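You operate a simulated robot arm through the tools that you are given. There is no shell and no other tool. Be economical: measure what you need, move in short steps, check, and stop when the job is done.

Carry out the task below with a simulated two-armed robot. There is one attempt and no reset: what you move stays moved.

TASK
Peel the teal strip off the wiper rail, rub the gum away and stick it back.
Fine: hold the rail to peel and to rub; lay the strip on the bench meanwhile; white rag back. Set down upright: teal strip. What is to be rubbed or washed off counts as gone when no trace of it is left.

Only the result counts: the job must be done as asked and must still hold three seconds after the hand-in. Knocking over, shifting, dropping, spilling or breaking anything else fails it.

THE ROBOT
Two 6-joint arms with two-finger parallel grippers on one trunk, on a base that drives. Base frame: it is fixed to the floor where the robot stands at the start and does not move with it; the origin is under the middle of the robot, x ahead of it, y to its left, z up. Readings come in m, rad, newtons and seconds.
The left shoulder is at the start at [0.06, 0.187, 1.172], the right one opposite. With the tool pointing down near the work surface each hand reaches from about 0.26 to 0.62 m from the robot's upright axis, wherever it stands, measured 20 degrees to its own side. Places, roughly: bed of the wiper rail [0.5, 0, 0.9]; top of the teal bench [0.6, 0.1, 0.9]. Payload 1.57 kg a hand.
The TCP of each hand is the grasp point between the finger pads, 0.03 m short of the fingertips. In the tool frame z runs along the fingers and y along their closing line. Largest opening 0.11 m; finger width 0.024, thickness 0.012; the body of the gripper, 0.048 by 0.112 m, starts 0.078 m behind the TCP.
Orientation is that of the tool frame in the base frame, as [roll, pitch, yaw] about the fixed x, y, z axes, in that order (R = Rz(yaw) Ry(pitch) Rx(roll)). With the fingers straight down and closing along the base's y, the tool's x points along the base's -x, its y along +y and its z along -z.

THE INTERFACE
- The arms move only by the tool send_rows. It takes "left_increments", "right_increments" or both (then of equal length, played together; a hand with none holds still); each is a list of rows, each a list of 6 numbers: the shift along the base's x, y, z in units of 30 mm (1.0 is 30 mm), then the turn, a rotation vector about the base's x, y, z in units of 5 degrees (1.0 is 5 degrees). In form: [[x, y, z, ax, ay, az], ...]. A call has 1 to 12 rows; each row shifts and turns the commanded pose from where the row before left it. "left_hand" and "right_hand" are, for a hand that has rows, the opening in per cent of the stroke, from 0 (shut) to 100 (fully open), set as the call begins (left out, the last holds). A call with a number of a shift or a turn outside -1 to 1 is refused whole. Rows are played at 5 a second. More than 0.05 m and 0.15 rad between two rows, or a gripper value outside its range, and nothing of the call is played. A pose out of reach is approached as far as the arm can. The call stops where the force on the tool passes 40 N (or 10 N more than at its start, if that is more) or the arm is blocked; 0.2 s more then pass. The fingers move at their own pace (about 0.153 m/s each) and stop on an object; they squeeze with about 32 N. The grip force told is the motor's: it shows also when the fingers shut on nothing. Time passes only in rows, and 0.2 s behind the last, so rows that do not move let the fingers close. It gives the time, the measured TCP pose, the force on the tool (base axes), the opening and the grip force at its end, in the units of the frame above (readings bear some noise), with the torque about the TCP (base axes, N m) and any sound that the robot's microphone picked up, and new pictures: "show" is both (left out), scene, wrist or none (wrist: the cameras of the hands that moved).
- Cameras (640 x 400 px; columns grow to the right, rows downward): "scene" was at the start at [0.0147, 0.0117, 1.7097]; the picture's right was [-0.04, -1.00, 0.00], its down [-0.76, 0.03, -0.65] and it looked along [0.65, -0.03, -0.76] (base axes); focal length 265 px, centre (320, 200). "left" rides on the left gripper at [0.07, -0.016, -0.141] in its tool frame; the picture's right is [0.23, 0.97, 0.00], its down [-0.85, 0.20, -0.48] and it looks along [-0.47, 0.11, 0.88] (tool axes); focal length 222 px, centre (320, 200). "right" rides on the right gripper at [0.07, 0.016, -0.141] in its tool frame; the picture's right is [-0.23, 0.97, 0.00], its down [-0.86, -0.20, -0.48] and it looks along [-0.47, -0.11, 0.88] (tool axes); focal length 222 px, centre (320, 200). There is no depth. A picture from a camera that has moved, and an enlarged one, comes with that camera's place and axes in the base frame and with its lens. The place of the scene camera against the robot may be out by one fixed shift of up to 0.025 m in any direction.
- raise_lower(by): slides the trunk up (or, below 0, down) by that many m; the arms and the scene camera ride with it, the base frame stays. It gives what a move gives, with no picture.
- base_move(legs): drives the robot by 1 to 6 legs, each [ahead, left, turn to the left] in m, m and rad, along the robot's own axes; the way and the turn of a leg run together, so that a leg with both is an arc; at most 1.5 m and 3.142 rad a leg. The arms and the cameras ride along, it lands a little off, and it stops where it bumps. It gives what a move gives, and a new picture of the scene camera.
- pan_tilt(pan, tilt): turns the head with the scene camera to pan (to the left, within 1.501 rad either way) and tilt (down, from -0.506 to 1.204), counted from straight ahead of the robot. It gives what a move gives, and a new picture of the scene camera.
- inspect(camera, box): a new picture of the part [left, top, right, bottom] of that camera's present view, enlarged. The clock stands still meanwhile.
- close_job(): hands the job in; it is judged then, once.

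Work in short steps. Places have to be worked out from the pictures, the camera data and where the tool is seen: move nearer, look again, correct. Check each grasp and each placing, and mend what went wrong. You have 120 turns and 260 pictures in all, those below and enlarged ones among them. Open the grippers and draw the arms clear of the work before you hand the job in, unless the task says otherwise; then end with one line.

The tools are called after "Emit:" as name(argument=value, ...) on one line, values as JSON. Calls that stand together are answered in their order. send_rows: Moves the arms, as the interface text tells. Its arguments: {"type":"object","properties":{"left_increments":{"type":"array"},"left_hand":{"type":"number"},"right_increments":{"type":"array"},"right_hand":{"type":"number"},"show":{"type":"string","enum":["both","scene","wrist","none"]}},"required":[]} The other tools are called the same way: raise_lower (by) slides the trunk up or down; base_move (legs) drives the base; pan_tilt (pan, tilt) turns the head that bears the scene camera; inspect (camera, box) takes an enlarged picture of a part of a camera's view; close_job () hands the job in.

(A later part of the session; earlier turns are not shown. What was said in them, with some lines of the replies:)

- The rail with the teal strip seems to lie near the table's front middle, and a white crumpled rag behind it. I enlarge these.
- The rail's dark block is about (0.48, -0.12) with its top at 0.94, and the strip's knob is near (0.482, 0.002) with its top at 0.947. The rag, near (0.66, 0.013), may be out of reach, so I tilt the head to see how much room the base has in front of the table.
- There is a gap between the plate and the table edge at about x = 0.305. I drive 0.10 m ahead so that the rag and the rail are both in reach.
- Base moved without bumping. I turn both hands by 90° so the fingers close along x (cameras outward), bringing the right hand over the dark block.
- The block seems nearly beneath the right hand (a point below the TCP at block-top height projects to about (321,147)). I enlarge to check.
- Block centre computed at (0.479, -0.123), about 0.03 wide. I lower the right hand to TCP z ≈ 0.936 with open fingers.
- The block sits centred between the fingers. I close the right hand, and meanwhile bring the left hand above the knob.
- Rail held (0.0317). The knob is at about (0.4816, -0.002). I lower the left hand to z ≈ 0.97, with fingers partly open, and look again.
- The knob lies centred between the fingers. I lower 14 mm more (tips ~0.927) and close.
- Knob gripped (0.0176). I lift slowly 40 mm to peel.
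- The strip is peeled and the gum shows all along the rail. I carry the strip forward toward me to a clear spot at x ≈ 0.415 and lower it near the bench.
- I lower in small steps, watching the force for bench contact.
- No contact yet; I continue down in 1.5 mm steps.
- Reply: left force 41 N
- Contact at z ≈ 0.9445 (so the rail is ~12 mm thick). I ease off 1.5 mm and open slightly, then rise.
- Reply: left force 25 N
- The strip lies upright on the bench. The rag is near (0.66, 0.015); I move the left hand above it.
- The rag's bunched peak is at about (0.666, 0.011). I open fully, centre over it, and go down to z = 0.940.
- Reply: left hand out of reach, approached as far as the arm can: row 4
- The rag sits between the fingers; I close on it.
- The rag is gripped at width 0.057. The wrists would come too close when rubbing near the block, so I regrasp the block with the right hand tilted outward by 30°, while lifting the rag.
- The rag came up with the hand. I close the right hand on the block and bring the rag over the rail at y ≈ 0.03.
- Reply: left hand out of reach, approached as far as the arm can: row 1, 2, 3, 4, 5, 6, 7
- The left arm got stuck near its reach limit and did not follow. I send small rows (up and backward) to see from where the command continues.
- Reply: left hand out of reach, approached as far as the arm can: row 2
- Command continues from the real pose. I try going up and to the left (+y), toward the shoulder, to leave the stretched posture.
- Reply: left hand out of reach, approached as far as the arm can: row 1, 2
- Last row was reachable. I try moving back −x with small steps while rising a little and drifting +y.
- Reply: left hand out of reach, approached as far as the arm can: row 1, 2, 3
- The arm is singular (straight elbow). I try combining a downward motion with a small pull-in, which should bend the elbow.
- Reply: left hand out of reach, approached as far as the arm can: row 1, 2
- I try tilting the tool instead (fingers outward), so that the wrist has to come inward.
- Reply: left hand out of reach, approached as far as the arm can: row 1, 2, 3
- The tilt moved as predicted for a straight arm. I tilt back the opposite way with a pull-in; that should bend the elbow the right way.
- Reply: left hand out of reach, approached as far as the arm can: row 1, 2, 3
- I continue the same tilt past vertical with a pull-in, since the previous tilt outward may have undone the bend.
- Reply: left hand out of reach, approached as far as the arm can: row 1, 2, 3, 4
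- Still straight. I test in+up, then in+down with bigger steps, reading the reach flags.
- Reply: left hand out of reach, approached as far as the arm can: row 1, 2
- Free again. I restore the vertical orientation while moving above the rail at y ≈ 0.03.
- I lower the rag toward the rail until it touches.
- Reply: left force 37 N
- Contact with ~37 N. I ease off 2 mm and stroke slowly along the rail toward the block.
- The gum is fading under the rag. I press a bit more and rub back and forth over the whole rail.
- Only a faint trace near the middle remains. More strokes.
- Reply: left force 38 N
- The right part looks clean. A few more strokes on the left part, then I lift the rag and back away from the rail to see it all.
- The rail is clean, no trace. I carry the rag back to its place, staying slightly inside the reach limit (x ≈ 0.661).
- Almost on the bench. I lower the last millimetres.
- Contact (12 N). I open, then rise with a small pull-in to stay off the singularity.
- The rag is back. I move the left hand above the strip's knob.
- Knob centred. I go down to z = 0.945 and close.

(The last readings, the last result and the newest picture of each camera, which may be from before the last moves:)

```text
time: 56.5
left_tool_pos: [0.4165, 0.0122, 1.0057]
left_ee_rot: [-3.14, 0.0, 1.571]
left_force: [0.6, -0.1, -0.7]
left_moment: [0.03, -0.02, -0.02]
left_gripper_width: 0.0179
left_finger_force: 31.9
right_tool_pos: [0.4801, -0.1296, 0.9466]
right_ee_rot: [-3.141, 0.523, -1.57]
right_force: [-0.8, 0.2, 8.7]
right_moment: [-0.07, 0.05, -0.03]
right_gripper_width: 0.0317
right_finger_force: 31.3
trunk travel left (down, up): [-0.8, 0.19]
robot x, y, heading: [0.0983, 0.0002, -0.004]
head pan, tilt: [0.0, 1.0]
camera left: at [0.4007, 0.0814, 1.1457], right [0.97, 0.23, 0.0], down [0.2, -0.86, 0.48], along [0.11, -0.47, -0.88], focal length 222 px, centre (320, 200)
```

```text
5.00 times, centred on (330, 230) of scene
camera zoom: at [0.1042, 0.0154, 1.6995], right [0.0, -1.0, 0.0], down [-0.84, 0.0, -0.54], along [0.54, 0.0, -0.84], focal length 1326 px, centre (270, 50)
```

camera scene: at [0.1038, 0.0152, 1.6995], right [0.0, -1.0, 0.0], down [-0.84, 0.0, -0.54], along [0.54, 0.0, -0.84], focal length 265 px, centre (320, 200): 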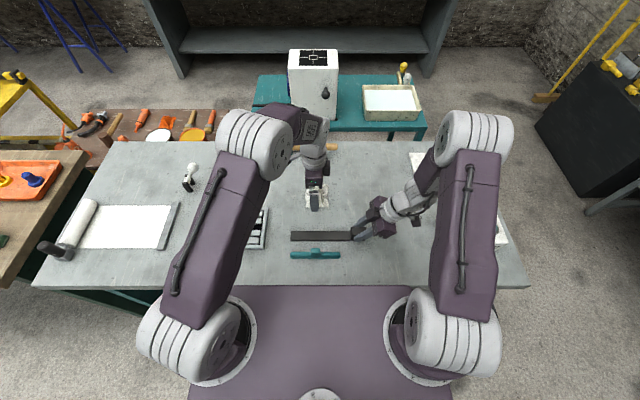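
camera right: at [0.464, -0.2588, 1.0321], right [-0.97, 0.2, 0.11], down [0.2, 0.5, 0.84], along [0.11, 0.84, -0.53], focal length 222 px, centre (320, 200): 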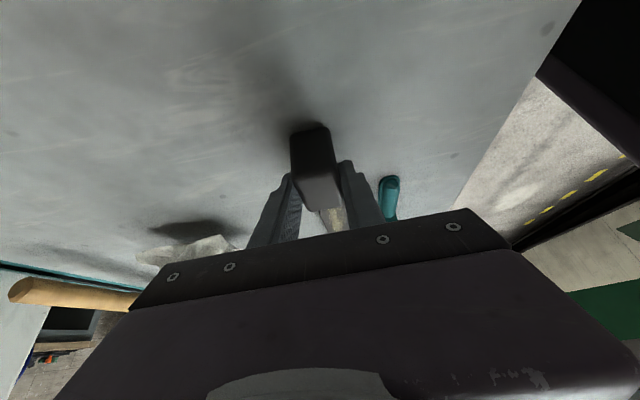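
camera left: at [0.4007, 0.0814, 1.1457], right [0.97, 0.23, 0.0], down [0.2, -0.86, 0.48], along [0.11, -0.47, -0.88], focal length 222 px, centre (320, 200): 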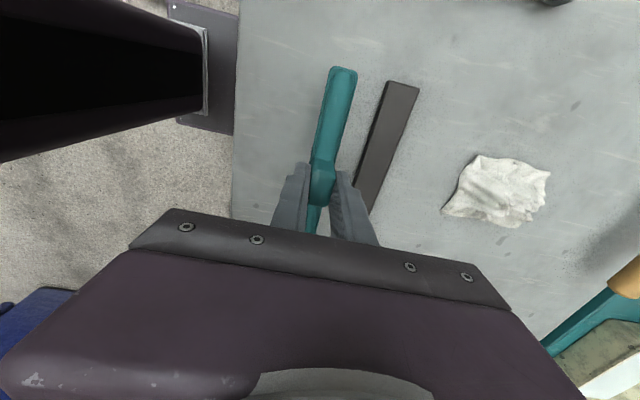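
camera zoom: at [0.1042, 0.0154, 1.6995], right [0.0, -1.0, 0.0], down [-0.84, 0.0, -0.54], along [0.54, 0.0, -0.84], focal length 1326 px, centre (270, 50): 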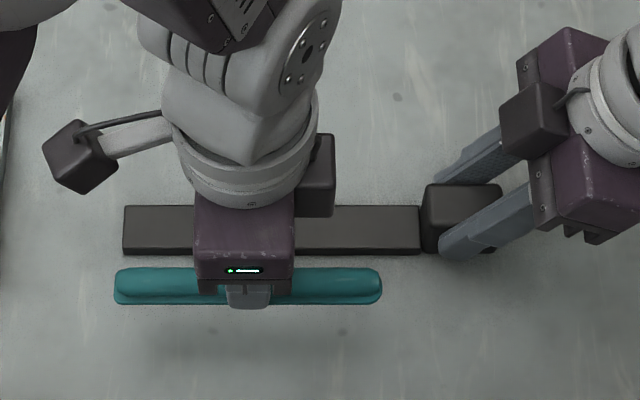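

Strip is held again. I move it back over the rail at (0.4823, 0.000), z ≈ 0.97.

Emit:
send_rows(left_increments=[[0.7, 0, 0, 0, 0, 0], [0.7, 0, 0, 0, 0, 0], [0.5, -0.2, 0, 0, 0, 0], [0.3, -0.22, 0, 0, 0, 0], [0, 0, -0.6, 0, 0, 0], [0, 0, -0.6, 0, 0, 0], [0, 0, 0, 0, 0, 0]], show="wrist")

Emit:
inspect(camera="scene", box=[280, 200, 380, 260])

```text
time: 58.1
left_tool_pos: [0.4849, 0.0007, 0.9694]
left_ee_rot: [-3.141, 0.001, 1.571]
left_force: [0.7, 0.8, -1.2]
left_moment: [0.01, 0.02, 0.04]
left_gripper_width: 0.0178
left_finger_force: 31.7
right_tool_pos: [0.4793, -0.1281, 0.9464]
right_ee_rot: [-3.141, 0.523, -1.57]
right_force: [-1.4, 0.2, 6.6]
right_moment: [-0.08, 0.04, 0.01]
right_gripper_width: 0.0316
right_finger_force: 31.9
trunk travel left (down, up): [-0.8, 0.19]
robot x, y, heading: [0.0986, -0.0028, -0.004]
head pan, tilt: [0.0, 1.0]
camera left: at [0.4685, 0.0694, 1.1098], right [0.97, 0.23, 0.0], down [0.2, -0.85, 0.48], along [0.11, -0.47, -0.88], focal length 222 px, centre (320, 200)
```

left: 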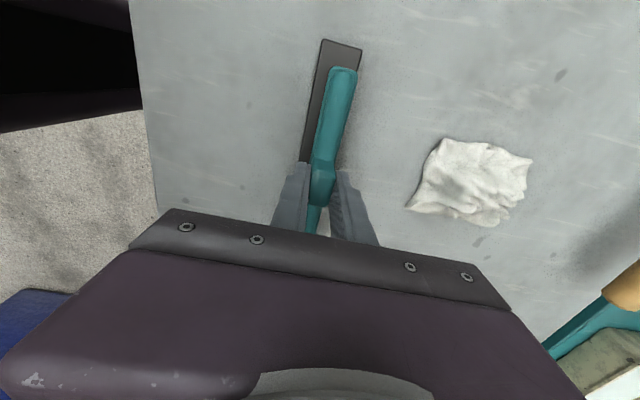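

```text
6.40 times, centred on (330, 230) of scene
camera zoom: at [0.1044, 0.0154, 1.6995], right [0.0, -1.0, 0.0], down [-0.84, 0.0, -0.54], along [0.54, 0.0, -0.84], focal length 1698 px, centre (256, 8)
```

zoom: 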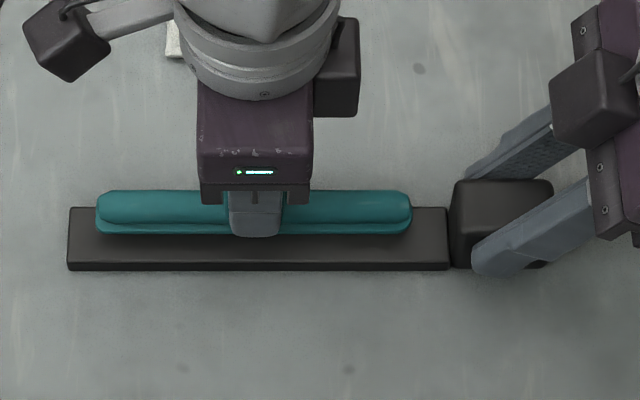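

x is ~3 mm too far; I correct that and lower to z ≈ 0.960.

Emit:
send_rows(left_increments=[[-0.1, 0, 0, 0, 0, 0], [0, 0, -0.3, 0, 0, 0], [0, 0, 0, 0, 0, 0]], show="none")

Emit:
inspect(camera="scene", box=[280, 200, 380, 260])

```text
time: 58.9
left_tool_pos: [0.4819, -0.0019, 0.9607]
left_ee_rot: [3.141, 0.002, 1.571]
left_force: [0.8, -0.3, 0.4]
left_moment: [-0.01, 0.0, 0.01]
left_gripper_width: 0.0179
left_finger_force: 31.6
right_tool_pos: [0.479, -0.1294, 0.9453]
right_ee_rot: [3.141, 0.523, -1.571]
right_force: [-1.1, -0.7, 7.1]
right_moment: [-0.01, 0.06, 0.02]
right_gripper_width: 0.0319
right_finger_force: 31.6
trunk travel left (down, up): [-0.8, 0.19]
robot x, y, heading: [0.1004, 0.001, -0.003]
head pan, tilt: [0.0, 1.0]
```

```text
6.40 times, centred on (330, 230) of scene
camera zoom: at [0.1045, 0.0153, 1.6995], right [0.0, -1.0, 0.0], down [-0.84, 0.0, -0.54], along [0.54, 0.0, -0.84], focal length 1698 px, centre (256, 8)
```

zoom: 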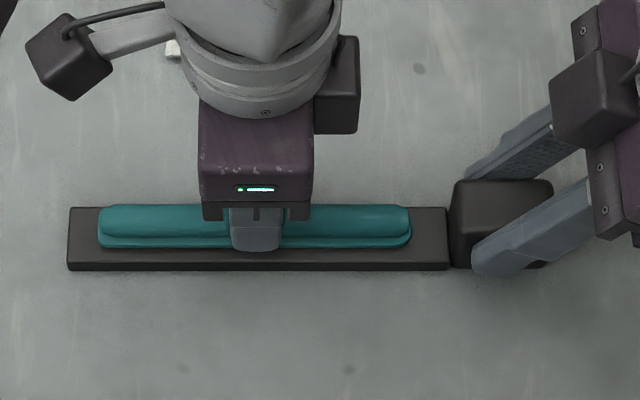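

Alignment matches the original picture (edges at 97–409). I lower to contact and press.

Emit:
send_rows(left_increments=[[0, 0, -0.06, 0, 0, 0], [0, 0, -0.06, 0, 0, 0], [0, 0, -0.03, 0, 0, 0], [0, 0, 0, 0, 0, 0]], show="none")

Emit:
inspect(camera="scene", box=[280, 200, 380, 260])

```text
time: 59.9
left_tool_pos: [0.48, -0.0005, 0.9571]
left_ee_rot: [3.137, 0.002, 1.57]
left_force: [-2.9, 2.2, 29.6]
left_moment: [0.16, 0.12, -0.07]
left_gripper_width: 0.018
left_finger_force: 31.6
right_tool_pos: [0.478, -0.1287, 0.9464]
right_ee_rot: [3.141, 0.524, -1.572]
right_force: [3.0, 1.0, -8.8]
right_moment: [0.46, -0.08, -0.32]
right_gripper_width: 0.0315
right_finger_force: 32.2
trunk travel left (down, up): [-0.8, 0.19]
robot x, y, heading: [0.1012, 0.0011, 0.001]
head pan, tilt: [0.0, 1.0]
```

```text
6.40 times, centred on (330, 230) of scene
camera zoom: at [0.1036, 0.0155, 1.6997], right [0.0, -1.0, 0.0], down [-0.84, 0.0, -0.54], along [0.54, 0.0, -0.84], focal length 1698 px, centre (256, 8)
```

zoom: 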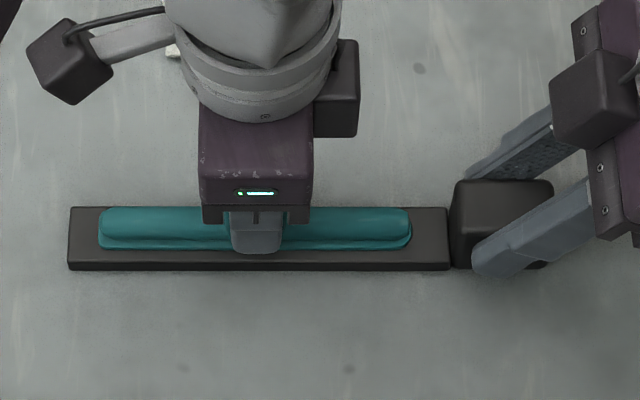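

Seated with 30 N of press, matching the original position. I release gently and lift off.

Emit:
send_rows(left_increments=[[0, 0, 0, 0, 0, 0], [0, 0, 0, 0, 0, 0], [0, 0, 0.02, 0, 0, 0]], show="none")

Emit:
send_rows(left_increments=[[0, 0, 0, 0, 0, 0], [0, 0, 0, 0, 0, 0], [0, 0, 0.5, 0, 0, 0], [0, 0, 1, 0, 0, 0], [0, 0.5, 1, 0, 0, 0], [0, 1, 0.8, 0, 0, 0], [0, 1, 0.5, 0, 0, 0]], left_hand=40, show="wrist")

Emit:
inspect(camera="scene", box=[280, 200, 380, 260])

```text
time: 60.7
left_tool_pos: [0.4799, -0.0005, 0.957]
left_ee_rot: [3.14, 0.003, 1.57]
left_force: [3.3, 2.1, 23.8]
left_moment: [-0.04, -0.1, 0.02]
left_gripper_width: 0.0177
left_finger_force: 32.6
right_tool_pos: [0.4786, -0.128, 0.9456]
right_ee_rot: [-3.141, 0.522, -1.57]
right_force: [-0.6, 0.3, -5.6]
right_moment: [-0.9, 0.01, -0.31]
right_gripper_width: 0.0318
right_finger_force: 32.0
trunk travel left (down, up): [-0.8, 0.19]
robot x, y, heading: [0.1005, 0.0054, -0.001]
head pan, tilt: [0.0, 1.0]
```

```text
time: 62.3
left_tool_pos: [0.4799, 0.0753, 1.0716]
left_ee_rot: [-3.141, 0.0, 1.57]
left_force: [0.1, -0.8, -0.8]
left_moment: [-0.03, 0.03, 0.03]
left_gripper_width: 0.044
left_finger_force: 0.1
right_tool_pos: [0.4803, -0.127, 0.9459]
right_ee_rot: [-3.141, 0.523, -1.571]
right_force: [0.5, 2.7, 6.4]
right_moment: [-0.04, -0.03, -0.05]
right_gripper_width: 0.0316
right_finger_force: 31.8
trunk travel left (down, up): [-0.8, 0.19]
robot x, y, heading: [0.0971, -0.002, 0.001]
head pan, tilt: [0.0, 1.0]
camera left: at [0.4637, 0.1454, 1.2117], right [0.97, 0.23, 0.0], down [0.2, -0.85, 0.48], along [0.11, -0.47, -0.88], focal length 222 px, centre (320, 200)
```

left: 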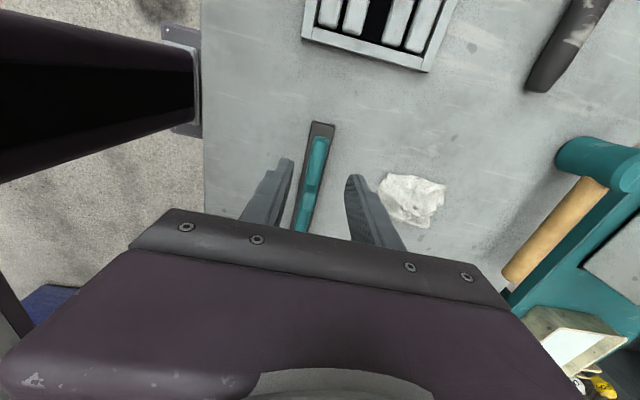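

```text
6.40 times, centred on (330, 230) of scene
camera zoom: at [0.1048, 0.0159, 1.6995], right [0.0, -1.0, 0.0], down [-0.84, 0.0, -0.54], along [0.54, 0.0, -0.84], focal length 1698 px, centre (256, 8)
```

zoom: 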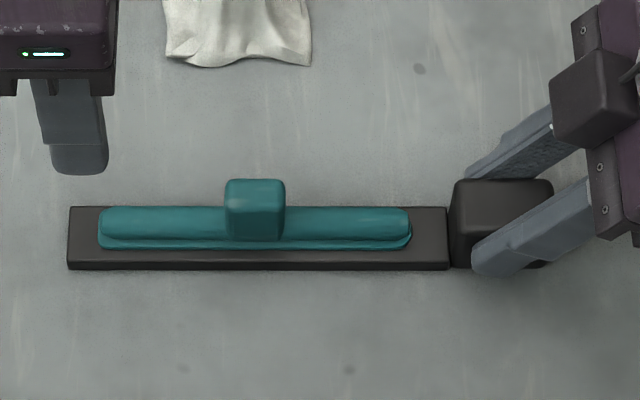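

The strip is back on the clean rail. I open the right hand and withdraw it along its tilted axis.

Emit:
send_rows(right_increments=[[0, 0, 0, 0, 0, 0], [0, 0, 0, 0, 0, 0], [0, -0.25, 0.43, 0, 0, 0], [0, -0.4, 0.7, 0, 0, 0], [0, -0.5, 0.8, 0, 0, 0], [0, -0.5, 0.8, 0, 0, 0], [0, -0.5, 0.8, 0, 0, 0], [0, -0.5, 0.8, 0, 0, 0]], left_increments=[[0, 0, 0, 0, 0, 0], [0, 0, 0, 0, 0, 0], [0, 0.9, 0.3, 0, 0, 0], [0, 0.9, 0.3, 0, 0, 0], [0, 0.9, 0.3, 0, 0, 0], [0, 0.6, 0.3, 0, 0, 0], [0, 0, 0, 0, 0, 0], [0, 0, 0, 0, 0, 0]], right_hand=55, show="scene")

Emit:
inspect(camera="scene", box=[270, 170, 390, 270])

```text
time: 64.1
left_tool_pos: [0.4795, 0.1741, 1.107]
left_ee_rot: [-3.141, 0.0, 1.572]
left_force: [0.1, -0.8, -0.5]
left_moment: [-0.02, 0.01, 0.02]
left_gripper_width: 0.0441
left_finger_force: 0.0
right_tool_pos: [0.4802, -0.2067, 1.079]
right_ee_rot: [3.141, 0.523, -1.573]
right_force: [0.1, -0.5, 0.2]
right_moment: [-0.01, 0.0, -0.02]
right_gripper_width: 0.0605
right_finger_force: 0.1
trunk travel left (down, up): [-0.8, 0.19]
robot x, y, heading: [0.0997, 0.0039, 0.003]
head pan, tilt: [0.0, 1.0]
camera scene: at [0.1049, 0.0147, 1.6995], right [0.0, -1.0, 0.0], down [-0.84, 0.0, -0.54], along [0.54, 0.0, -0.84], focal length 265 px, centre (320, 200)
```

scene: 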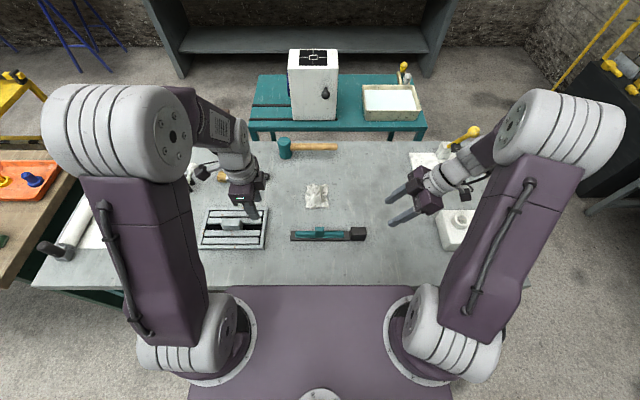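

```text
4.00 times, centred on (330, 220) of scene
camera zoom: at [0.1049, 0.0147, 1.6995], right [0.0, -1.0, 0.0], down [-0.84, 0.0, -0.54], along [0.54, 0.0, -0.84], focal length 1061 px, centre (280, 120)
```

zoom: 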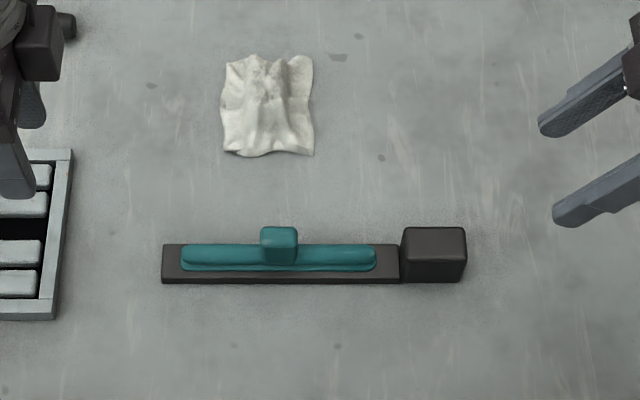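

All seems right, but comparing scene pictures the rag now lies about 25 mm nearer than before (x ≈ 0.636 instead of ≈ 0.662): it must have shifted on release. I go back over it to correct this.

Emit:
send_rows(left_increments=[[0.75, -0.775, -0.3, 0, 0, 0], [0.75, -0.775, -0.4, 0, 0, 0], [0.75, -0.775, -0.4, 0, 0, 0], [0.75, -0.775, -0.4, 0, 0, 0], [0.75, -0.775, -0.4, 0, 0, 0], [0.75, -0.775, -0.4, 0, 0, 0], [0.75, -0.775, -0.4, 0, 0, 0]], left_hand=100, show="wrist")

Emit:
inspect(camera="left", box=[230, 80, 410, 240])

```text
time: 65.7
left_tool_pos: [0.6399, 0.0092, 1.0239]
left_ee_rot: [-3.14, 0.001, 1.571]
left_force: [-0.4, 0.3, 0.7]
left_moment: [0.02, 0.02, 0.03]
left_gripper_width: 0.1099
left_finger_force: 0.0
right_tool_pos: [0.4821, -0.2066, 1.0792]
right_ee_rot: [3.139, 0.525, -1.573]
right_force: [0.6, 0.4, -0.3]
right_moment: [-0.01, 0.01, 0.02]
right_gripper_width: 0.0606
right_finger_force: 0.1
trunk travel left (down, up): [-0.8, 0.19]
robot x, y, heading: [0.0969, -0.0011, -0.004]
head pan, tilt: [0.0, 1.0]
camera left: at [0.6238, 0.0779, 1.1644], right [0.97, 0.23, 0.0], down [0.2, -0.86, 0.48], along [0.11, -0.47, -0.88], focal length 222 px, centre (320, 200)
```

left: 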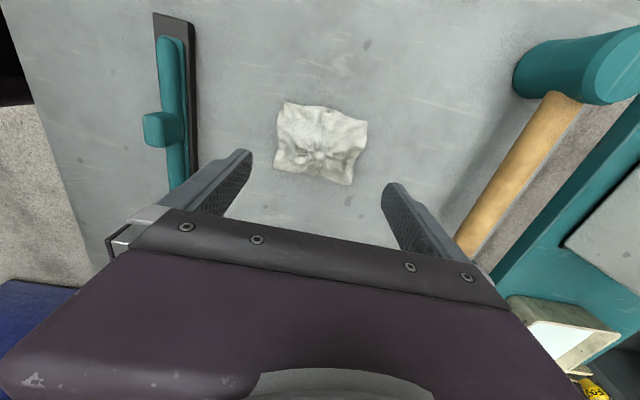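

```text
2.50 times, centred on (320, 160) of left
camera zoom: at [0.6238, 0.0779, 1.1644], right [0.97, 0.23, 0.0], down [0.2, -0.86, 0.48], along [0.11, -0.47, -0.88], focal length 555 px, centre (320, 300)
```

zoom: 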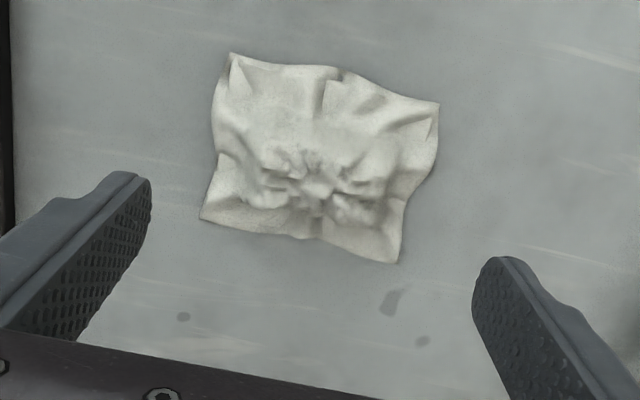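

Relative to the spots on the bench the rag is off by about −21 mm in x. I grasp it at x ≈ 0.643.

Emit:
send_rows(left_increments=[[0.1, 0.03, -0.7, 0, 0, 0], [0, 0, -0.8, 0, 0, 0], [0, 0, -0.8, 0, 0, 0], [0, 0, -0.5, 0, 0, 0], [0, 0, 0, 0, 0, 0]], show="wrist")

Emit:
send_rows(left_increments=[[0, 0, 0, 0, 0, 0], [0, 0, 0, 0, 0, 0], [0, 0, 0, 0, 0, 0], [0, 0, 0, 0, 0, 0]], left_hand=0, show="wrist")

```text
time: 66.9
left_tool_pos: [0.6396, 0.0107, 0.9416]
left_ee_rot: [-3.141, 0.0, 1.57]
left_force: [-0.5, -0.1, 0.4]
left_moment: [0.0, -0.02, -0.03]
left_gripper_width: 0.1101
left_finger_force: 0.0
right_tool_pos: [0.4815, -0.2076, 1.0778]
right_ee_rot: [-3.141, 0.524, -1.571]
right_force: [-0.2, -0.1, -1.2]
right_moment: [0.01, 0.01, 0.01]
right_gripper_width: 0.0604
right_finger_force: 0.1
trunk travel left (down, up): [-0.8, 0.19]
robot x, y, heading: [0.0976, 0.0029, 0.001]
head pan, tilt: [0.0, 1.0]
camera left: at [0.6249, 0.0801, 1.0821], right [0.97, 0.23, 0.0], down [0.2, -0.86, 0.48], along [0.11, -0.47, -0.88], focal length 222 px, centre (320, 200)
```

left: 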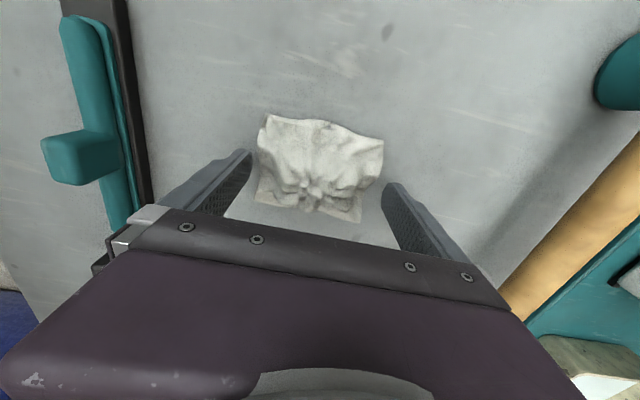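

```text
time: 67.9
left_tool_pos: [0.6402, 0.0115, 0.9419]
left_ee_rot: [3.141, -0.002, 1.57]
left_force: [0.1, -1.2, 1.5]
left_moment: [0.01, -0.08, 0.02]
left_gripper_width: 0.0571
left_finger_force: 31.7
right_tool_pos: [0.4811, -0.2063, 1.079]
right_ee_rot: [3.141, 0.524, -1.57]
right_force: [0.5, -0.6, 0.0]
right_moment: [0.03, -0.01, 0.02]
right_gripper_width: 0.0604
right_finger_force: 0.0
trunk travel left (down, up): [-0.8, 0.19]
robot x, y, heading: [0.0984, 0.0003, -0.002]
head pan, tilt: [0.0, 1.0]
camera left: at [0.6249, 0.0802, 1.0824], right [0.97, 0.23, 0.0], down [0.2, -0.85, 0.48], along [0.11, -0.47, -0.88], focal length 222 px, centre (320, 200)
```

left: 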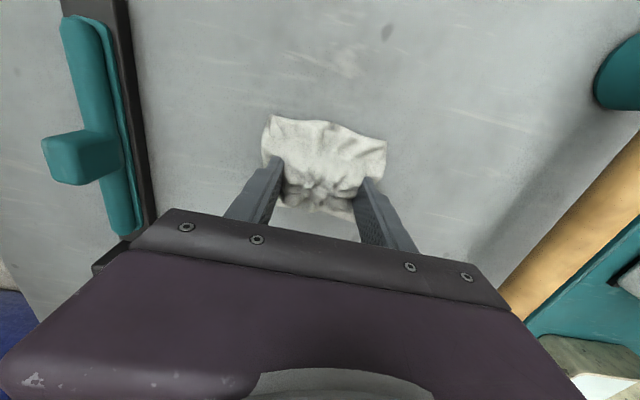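

Gripped. I lift 10 mm, shift +22 mm in x, lower again and look before opening.

Emit:
send_rows(left_increments=[[0, 0, 0.35, 0, 0, 0], [0.37, 0, 0, 0, 0, 0], [0.36, 0, 0, 0, 0, 0], [0, 0, -0.25, 0, 0, 0], [0, 0, -0.06, 0, 0, 0], [0, 0, 0, 0, 0, 0]], show="wrist")

```text
time: 69.3
left_tool_pos: [0.6627, 0.0105, 0.9415]
left_ee_rot: [3.14, -0.001, 1.571]
left_force: [-0.5, 0.0, -0.1]
left_moment: [0.0, -0.04, 0.01]
left_gripper_width: 0.057
left_finger_force: 32.1
right_tool_pos: [0.4815, -0.2076, 1.0782]
right_ee_rot: [-3.14, 0.523, -1.573]
right_force: [-0.1, -0.3, -0.1]
right_moment: [-0.02, 0.0, -0.03]
right_gripper_width: 0.0607
right_finger_force: 0.0
trunk travel left (down, up): [-0.8, 0.19]
robot x, y, heading: [0.0988, 0.003, 0.001]
head pan, tilt: [0.0, 1.0]
camera left: at [0.6474, 0.0806, 1.0824], right [0.97, 0.23, 0.0], down [0.2, -0.86, 0.48], along [0.11, -0.47, -0.88], focal length 222 px, centre (320, 200)
```

left: 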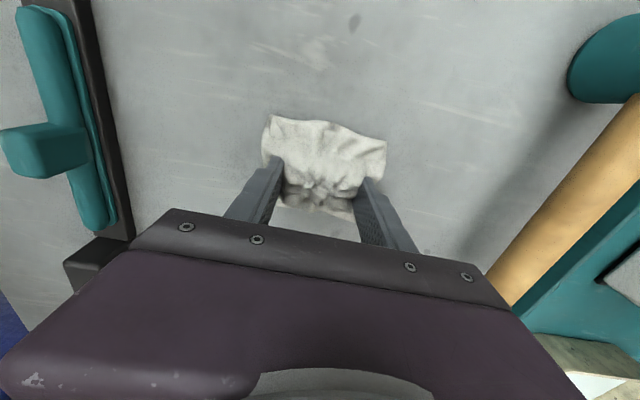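

In place (the bench spot at (354,22) matches the original picture). I open to 75 % and look before lifting.

Emit:
send_rows(left_increments=[[0, 0, 0, 0, 0, 0], [0, 0, 0, 0, 0, 0], [0, 0, 0, 0, 0, 0]], left_hand=75, show="wrist")

```text
time: 70.1
left_tool_pos: [0.6629, 0.0104, 0.9409]
left_ee_rot: [-3.141, 0.0, 1.57]
left_force: [-0.6, 0.9, 0.7]
left_moment: [-0.02, -0.01, -0.05]
left_gripper_width: 0.0824
left_finger_force: 0.0
right_tool_pos: [0.4811, -0.2056, 1.0779]
right_ee_rot: [3.141, 0.523, -1.571]
right_force: [0.0, 0.4, 0.7]
right_moment: [0.02, -0.01, -0.06]
right_gripper_width: 0.0607
right_finger_force: 0.0
trunk travel left (down, up): [-0.8, 0.19]
robot x, y, heading: [0.0972, -0.0007, 0.002]
head pan, tilt: [0.0, 1.0]
camera left: at [0.6476, 0.0805, 1.0823], right [0.97, 0.23, 0.0], down [0.2, -0.86, 0.48], along [0.11, -0.47, -0.88], focal length 222 px, centre (320, 200)
```

left: 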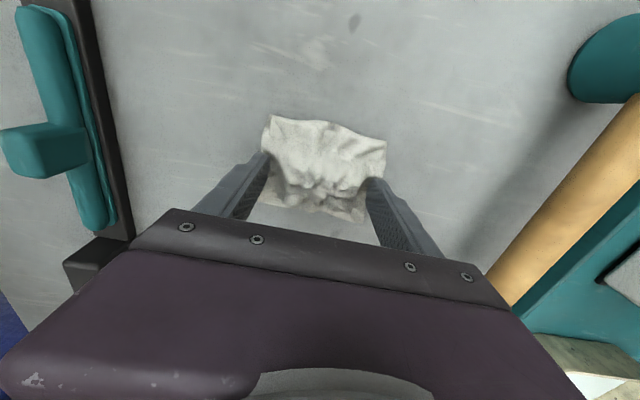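

The rag stayed in place. I rise straight up and then back off to look.

Emit:
send_rows(left_increments=[[0, 0, 0.5, 0, 0, 0], [0, 0, 0.8, 0, 0, 0], [0, 0, 0.9, 0, 0, 0]], show="wrist")

Emit:
inspect(camera="scene", box=[270, 160, 390, 280])

```text
time: 70.9
left_tool_pos: [0.6638, 0.0133, 1.0094]
left_ee_rot: [3.141, 0.0, 1.57]
left_force: [0.4, 0.6, 0.7]
left_moment: [0.01, 0.02, -0.01]
left_gripper_width: 0.0824
left_finger_force: 0.1
right_tool_pos: [0.4814, -0.2066, 1.0779]
right_ee_rot: [3.141, 0.523, -1.57]
right_force: [0.0, -0.2, 0.3]
right_moment: [-0.01, -0.01, 0.02]
right_gripper_width: 0.0607
right_finger_force: 0.0
trunk travel left (down, up): [-0.8, 0.19]
robot x, y, heading: [0.0992, 0.0017, -0.001]
head pan, tilt: [0.0, 1.0]
camera left: at [0.648, 0.0828, 1.1494], right [0.97, 0.23, 0.0], down [0.2, -0.85, 0.48], along [0.11, -0.47, -0.88], focal length 222 px, centre (320, 200)
```

left: 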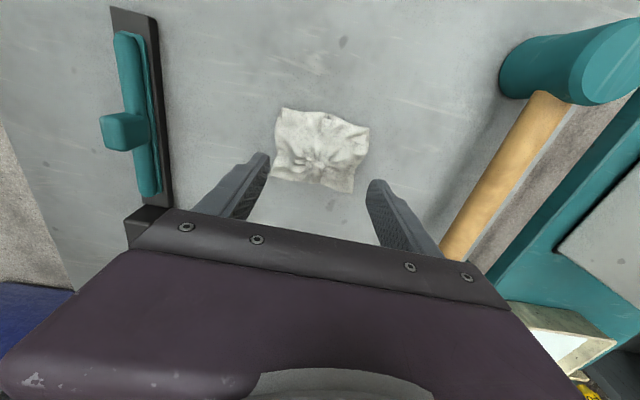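

```text
3.33 times, centred on (330, 220) of scene
camera zoom: at [0.1052, 0.015, 1.6995], right [0.0, -1.0, 0.0], down [-0.84, 0.0, -0.54], along [0.54, 0.0, -0.84], focal length 884 px, centre (287, 133)
```

zoom: 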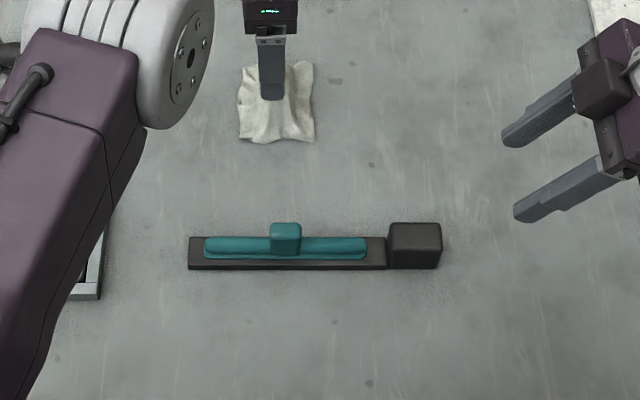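

The rag matches its original place (within 1–2 px). I draw the left arm back.

Emit:
send_rows(left_increments=[[-0.6, 0.4, 0.2, 0, 0, 0], [-0.6, 0.6, 0.4, 0, 0, 0], [-0.7, 0.8, 0.5, 0, 0, 0], [-0.7, 0.9, 0.5, 0, 0, 0], [-0.7, 0.9, 0.5, 0, 0, 0], [-0.5, 0.9, 0.5, 0, 0, 0]], show="scene")

Emit:
inspect(camera="scene", box=[270, 160, 390, 280])

```text
time: 72.3
left_tool_pos: [0.5474, 0.1488, 1.0859]
left_ee_rot: [-3.141, 0.002, 1.568]
left_force: [0.9, 0.7, 0.6]
left_moment: [0.02, 0.0, 0.01]
left_gripper_width: 0.0825
left_finger_force: 0.2
right_tool_pos: [0.481, -0.2057, 1.0788]
right_ee_rot: [-3.141, 0.524, -1.573]
right_force: [0.6, 0.0, 0.1]
right_moment: [-0.05, 0.01, -0.01]
right_gripper_width: 0.0606
right_finger_force: 0.0
trunk travel left (down, up): [-0.8, 0.19]
robot x, y, heading: [0.0956, -0.0013, -0.001]
head pan, tilt: [0.0, 1.0]
camera scene: at [0.1047, 0.0162, 1.6995], right [0.0, -1.0, 0.0], down [-0.84, 0.0, -0.54], along [0.54, 0.0, -0.84], focal length 265 px, centre (320, 200)
```

scene: 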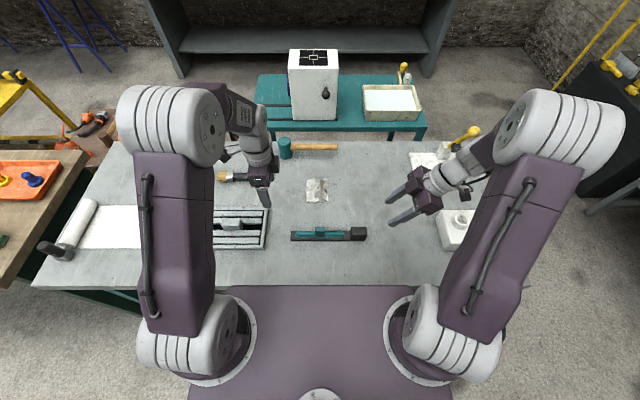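

```text
3.33 times, centred on (330, 220) of scene
camera zoom: at [0.1047, 0.0162, 1.6995], right [0.0, -1.0, 0.0], down [-0.84, 0.0, -0.54], along [0.54, 0.0, -0.84], focal length 884 px, centre (287, 133)
```

zoom: 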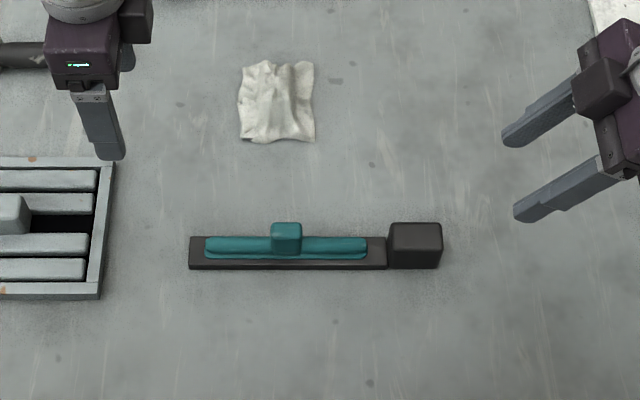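

Everything is in place, with the arms clear and the grippers open. I hand the job in.

Emit:
close_job()

```text
The job is handed in.
```

The gum is rubbed off the wiper rail with no trace visible, the teal strip is stuck back where it was, and the white rag is back in its place.
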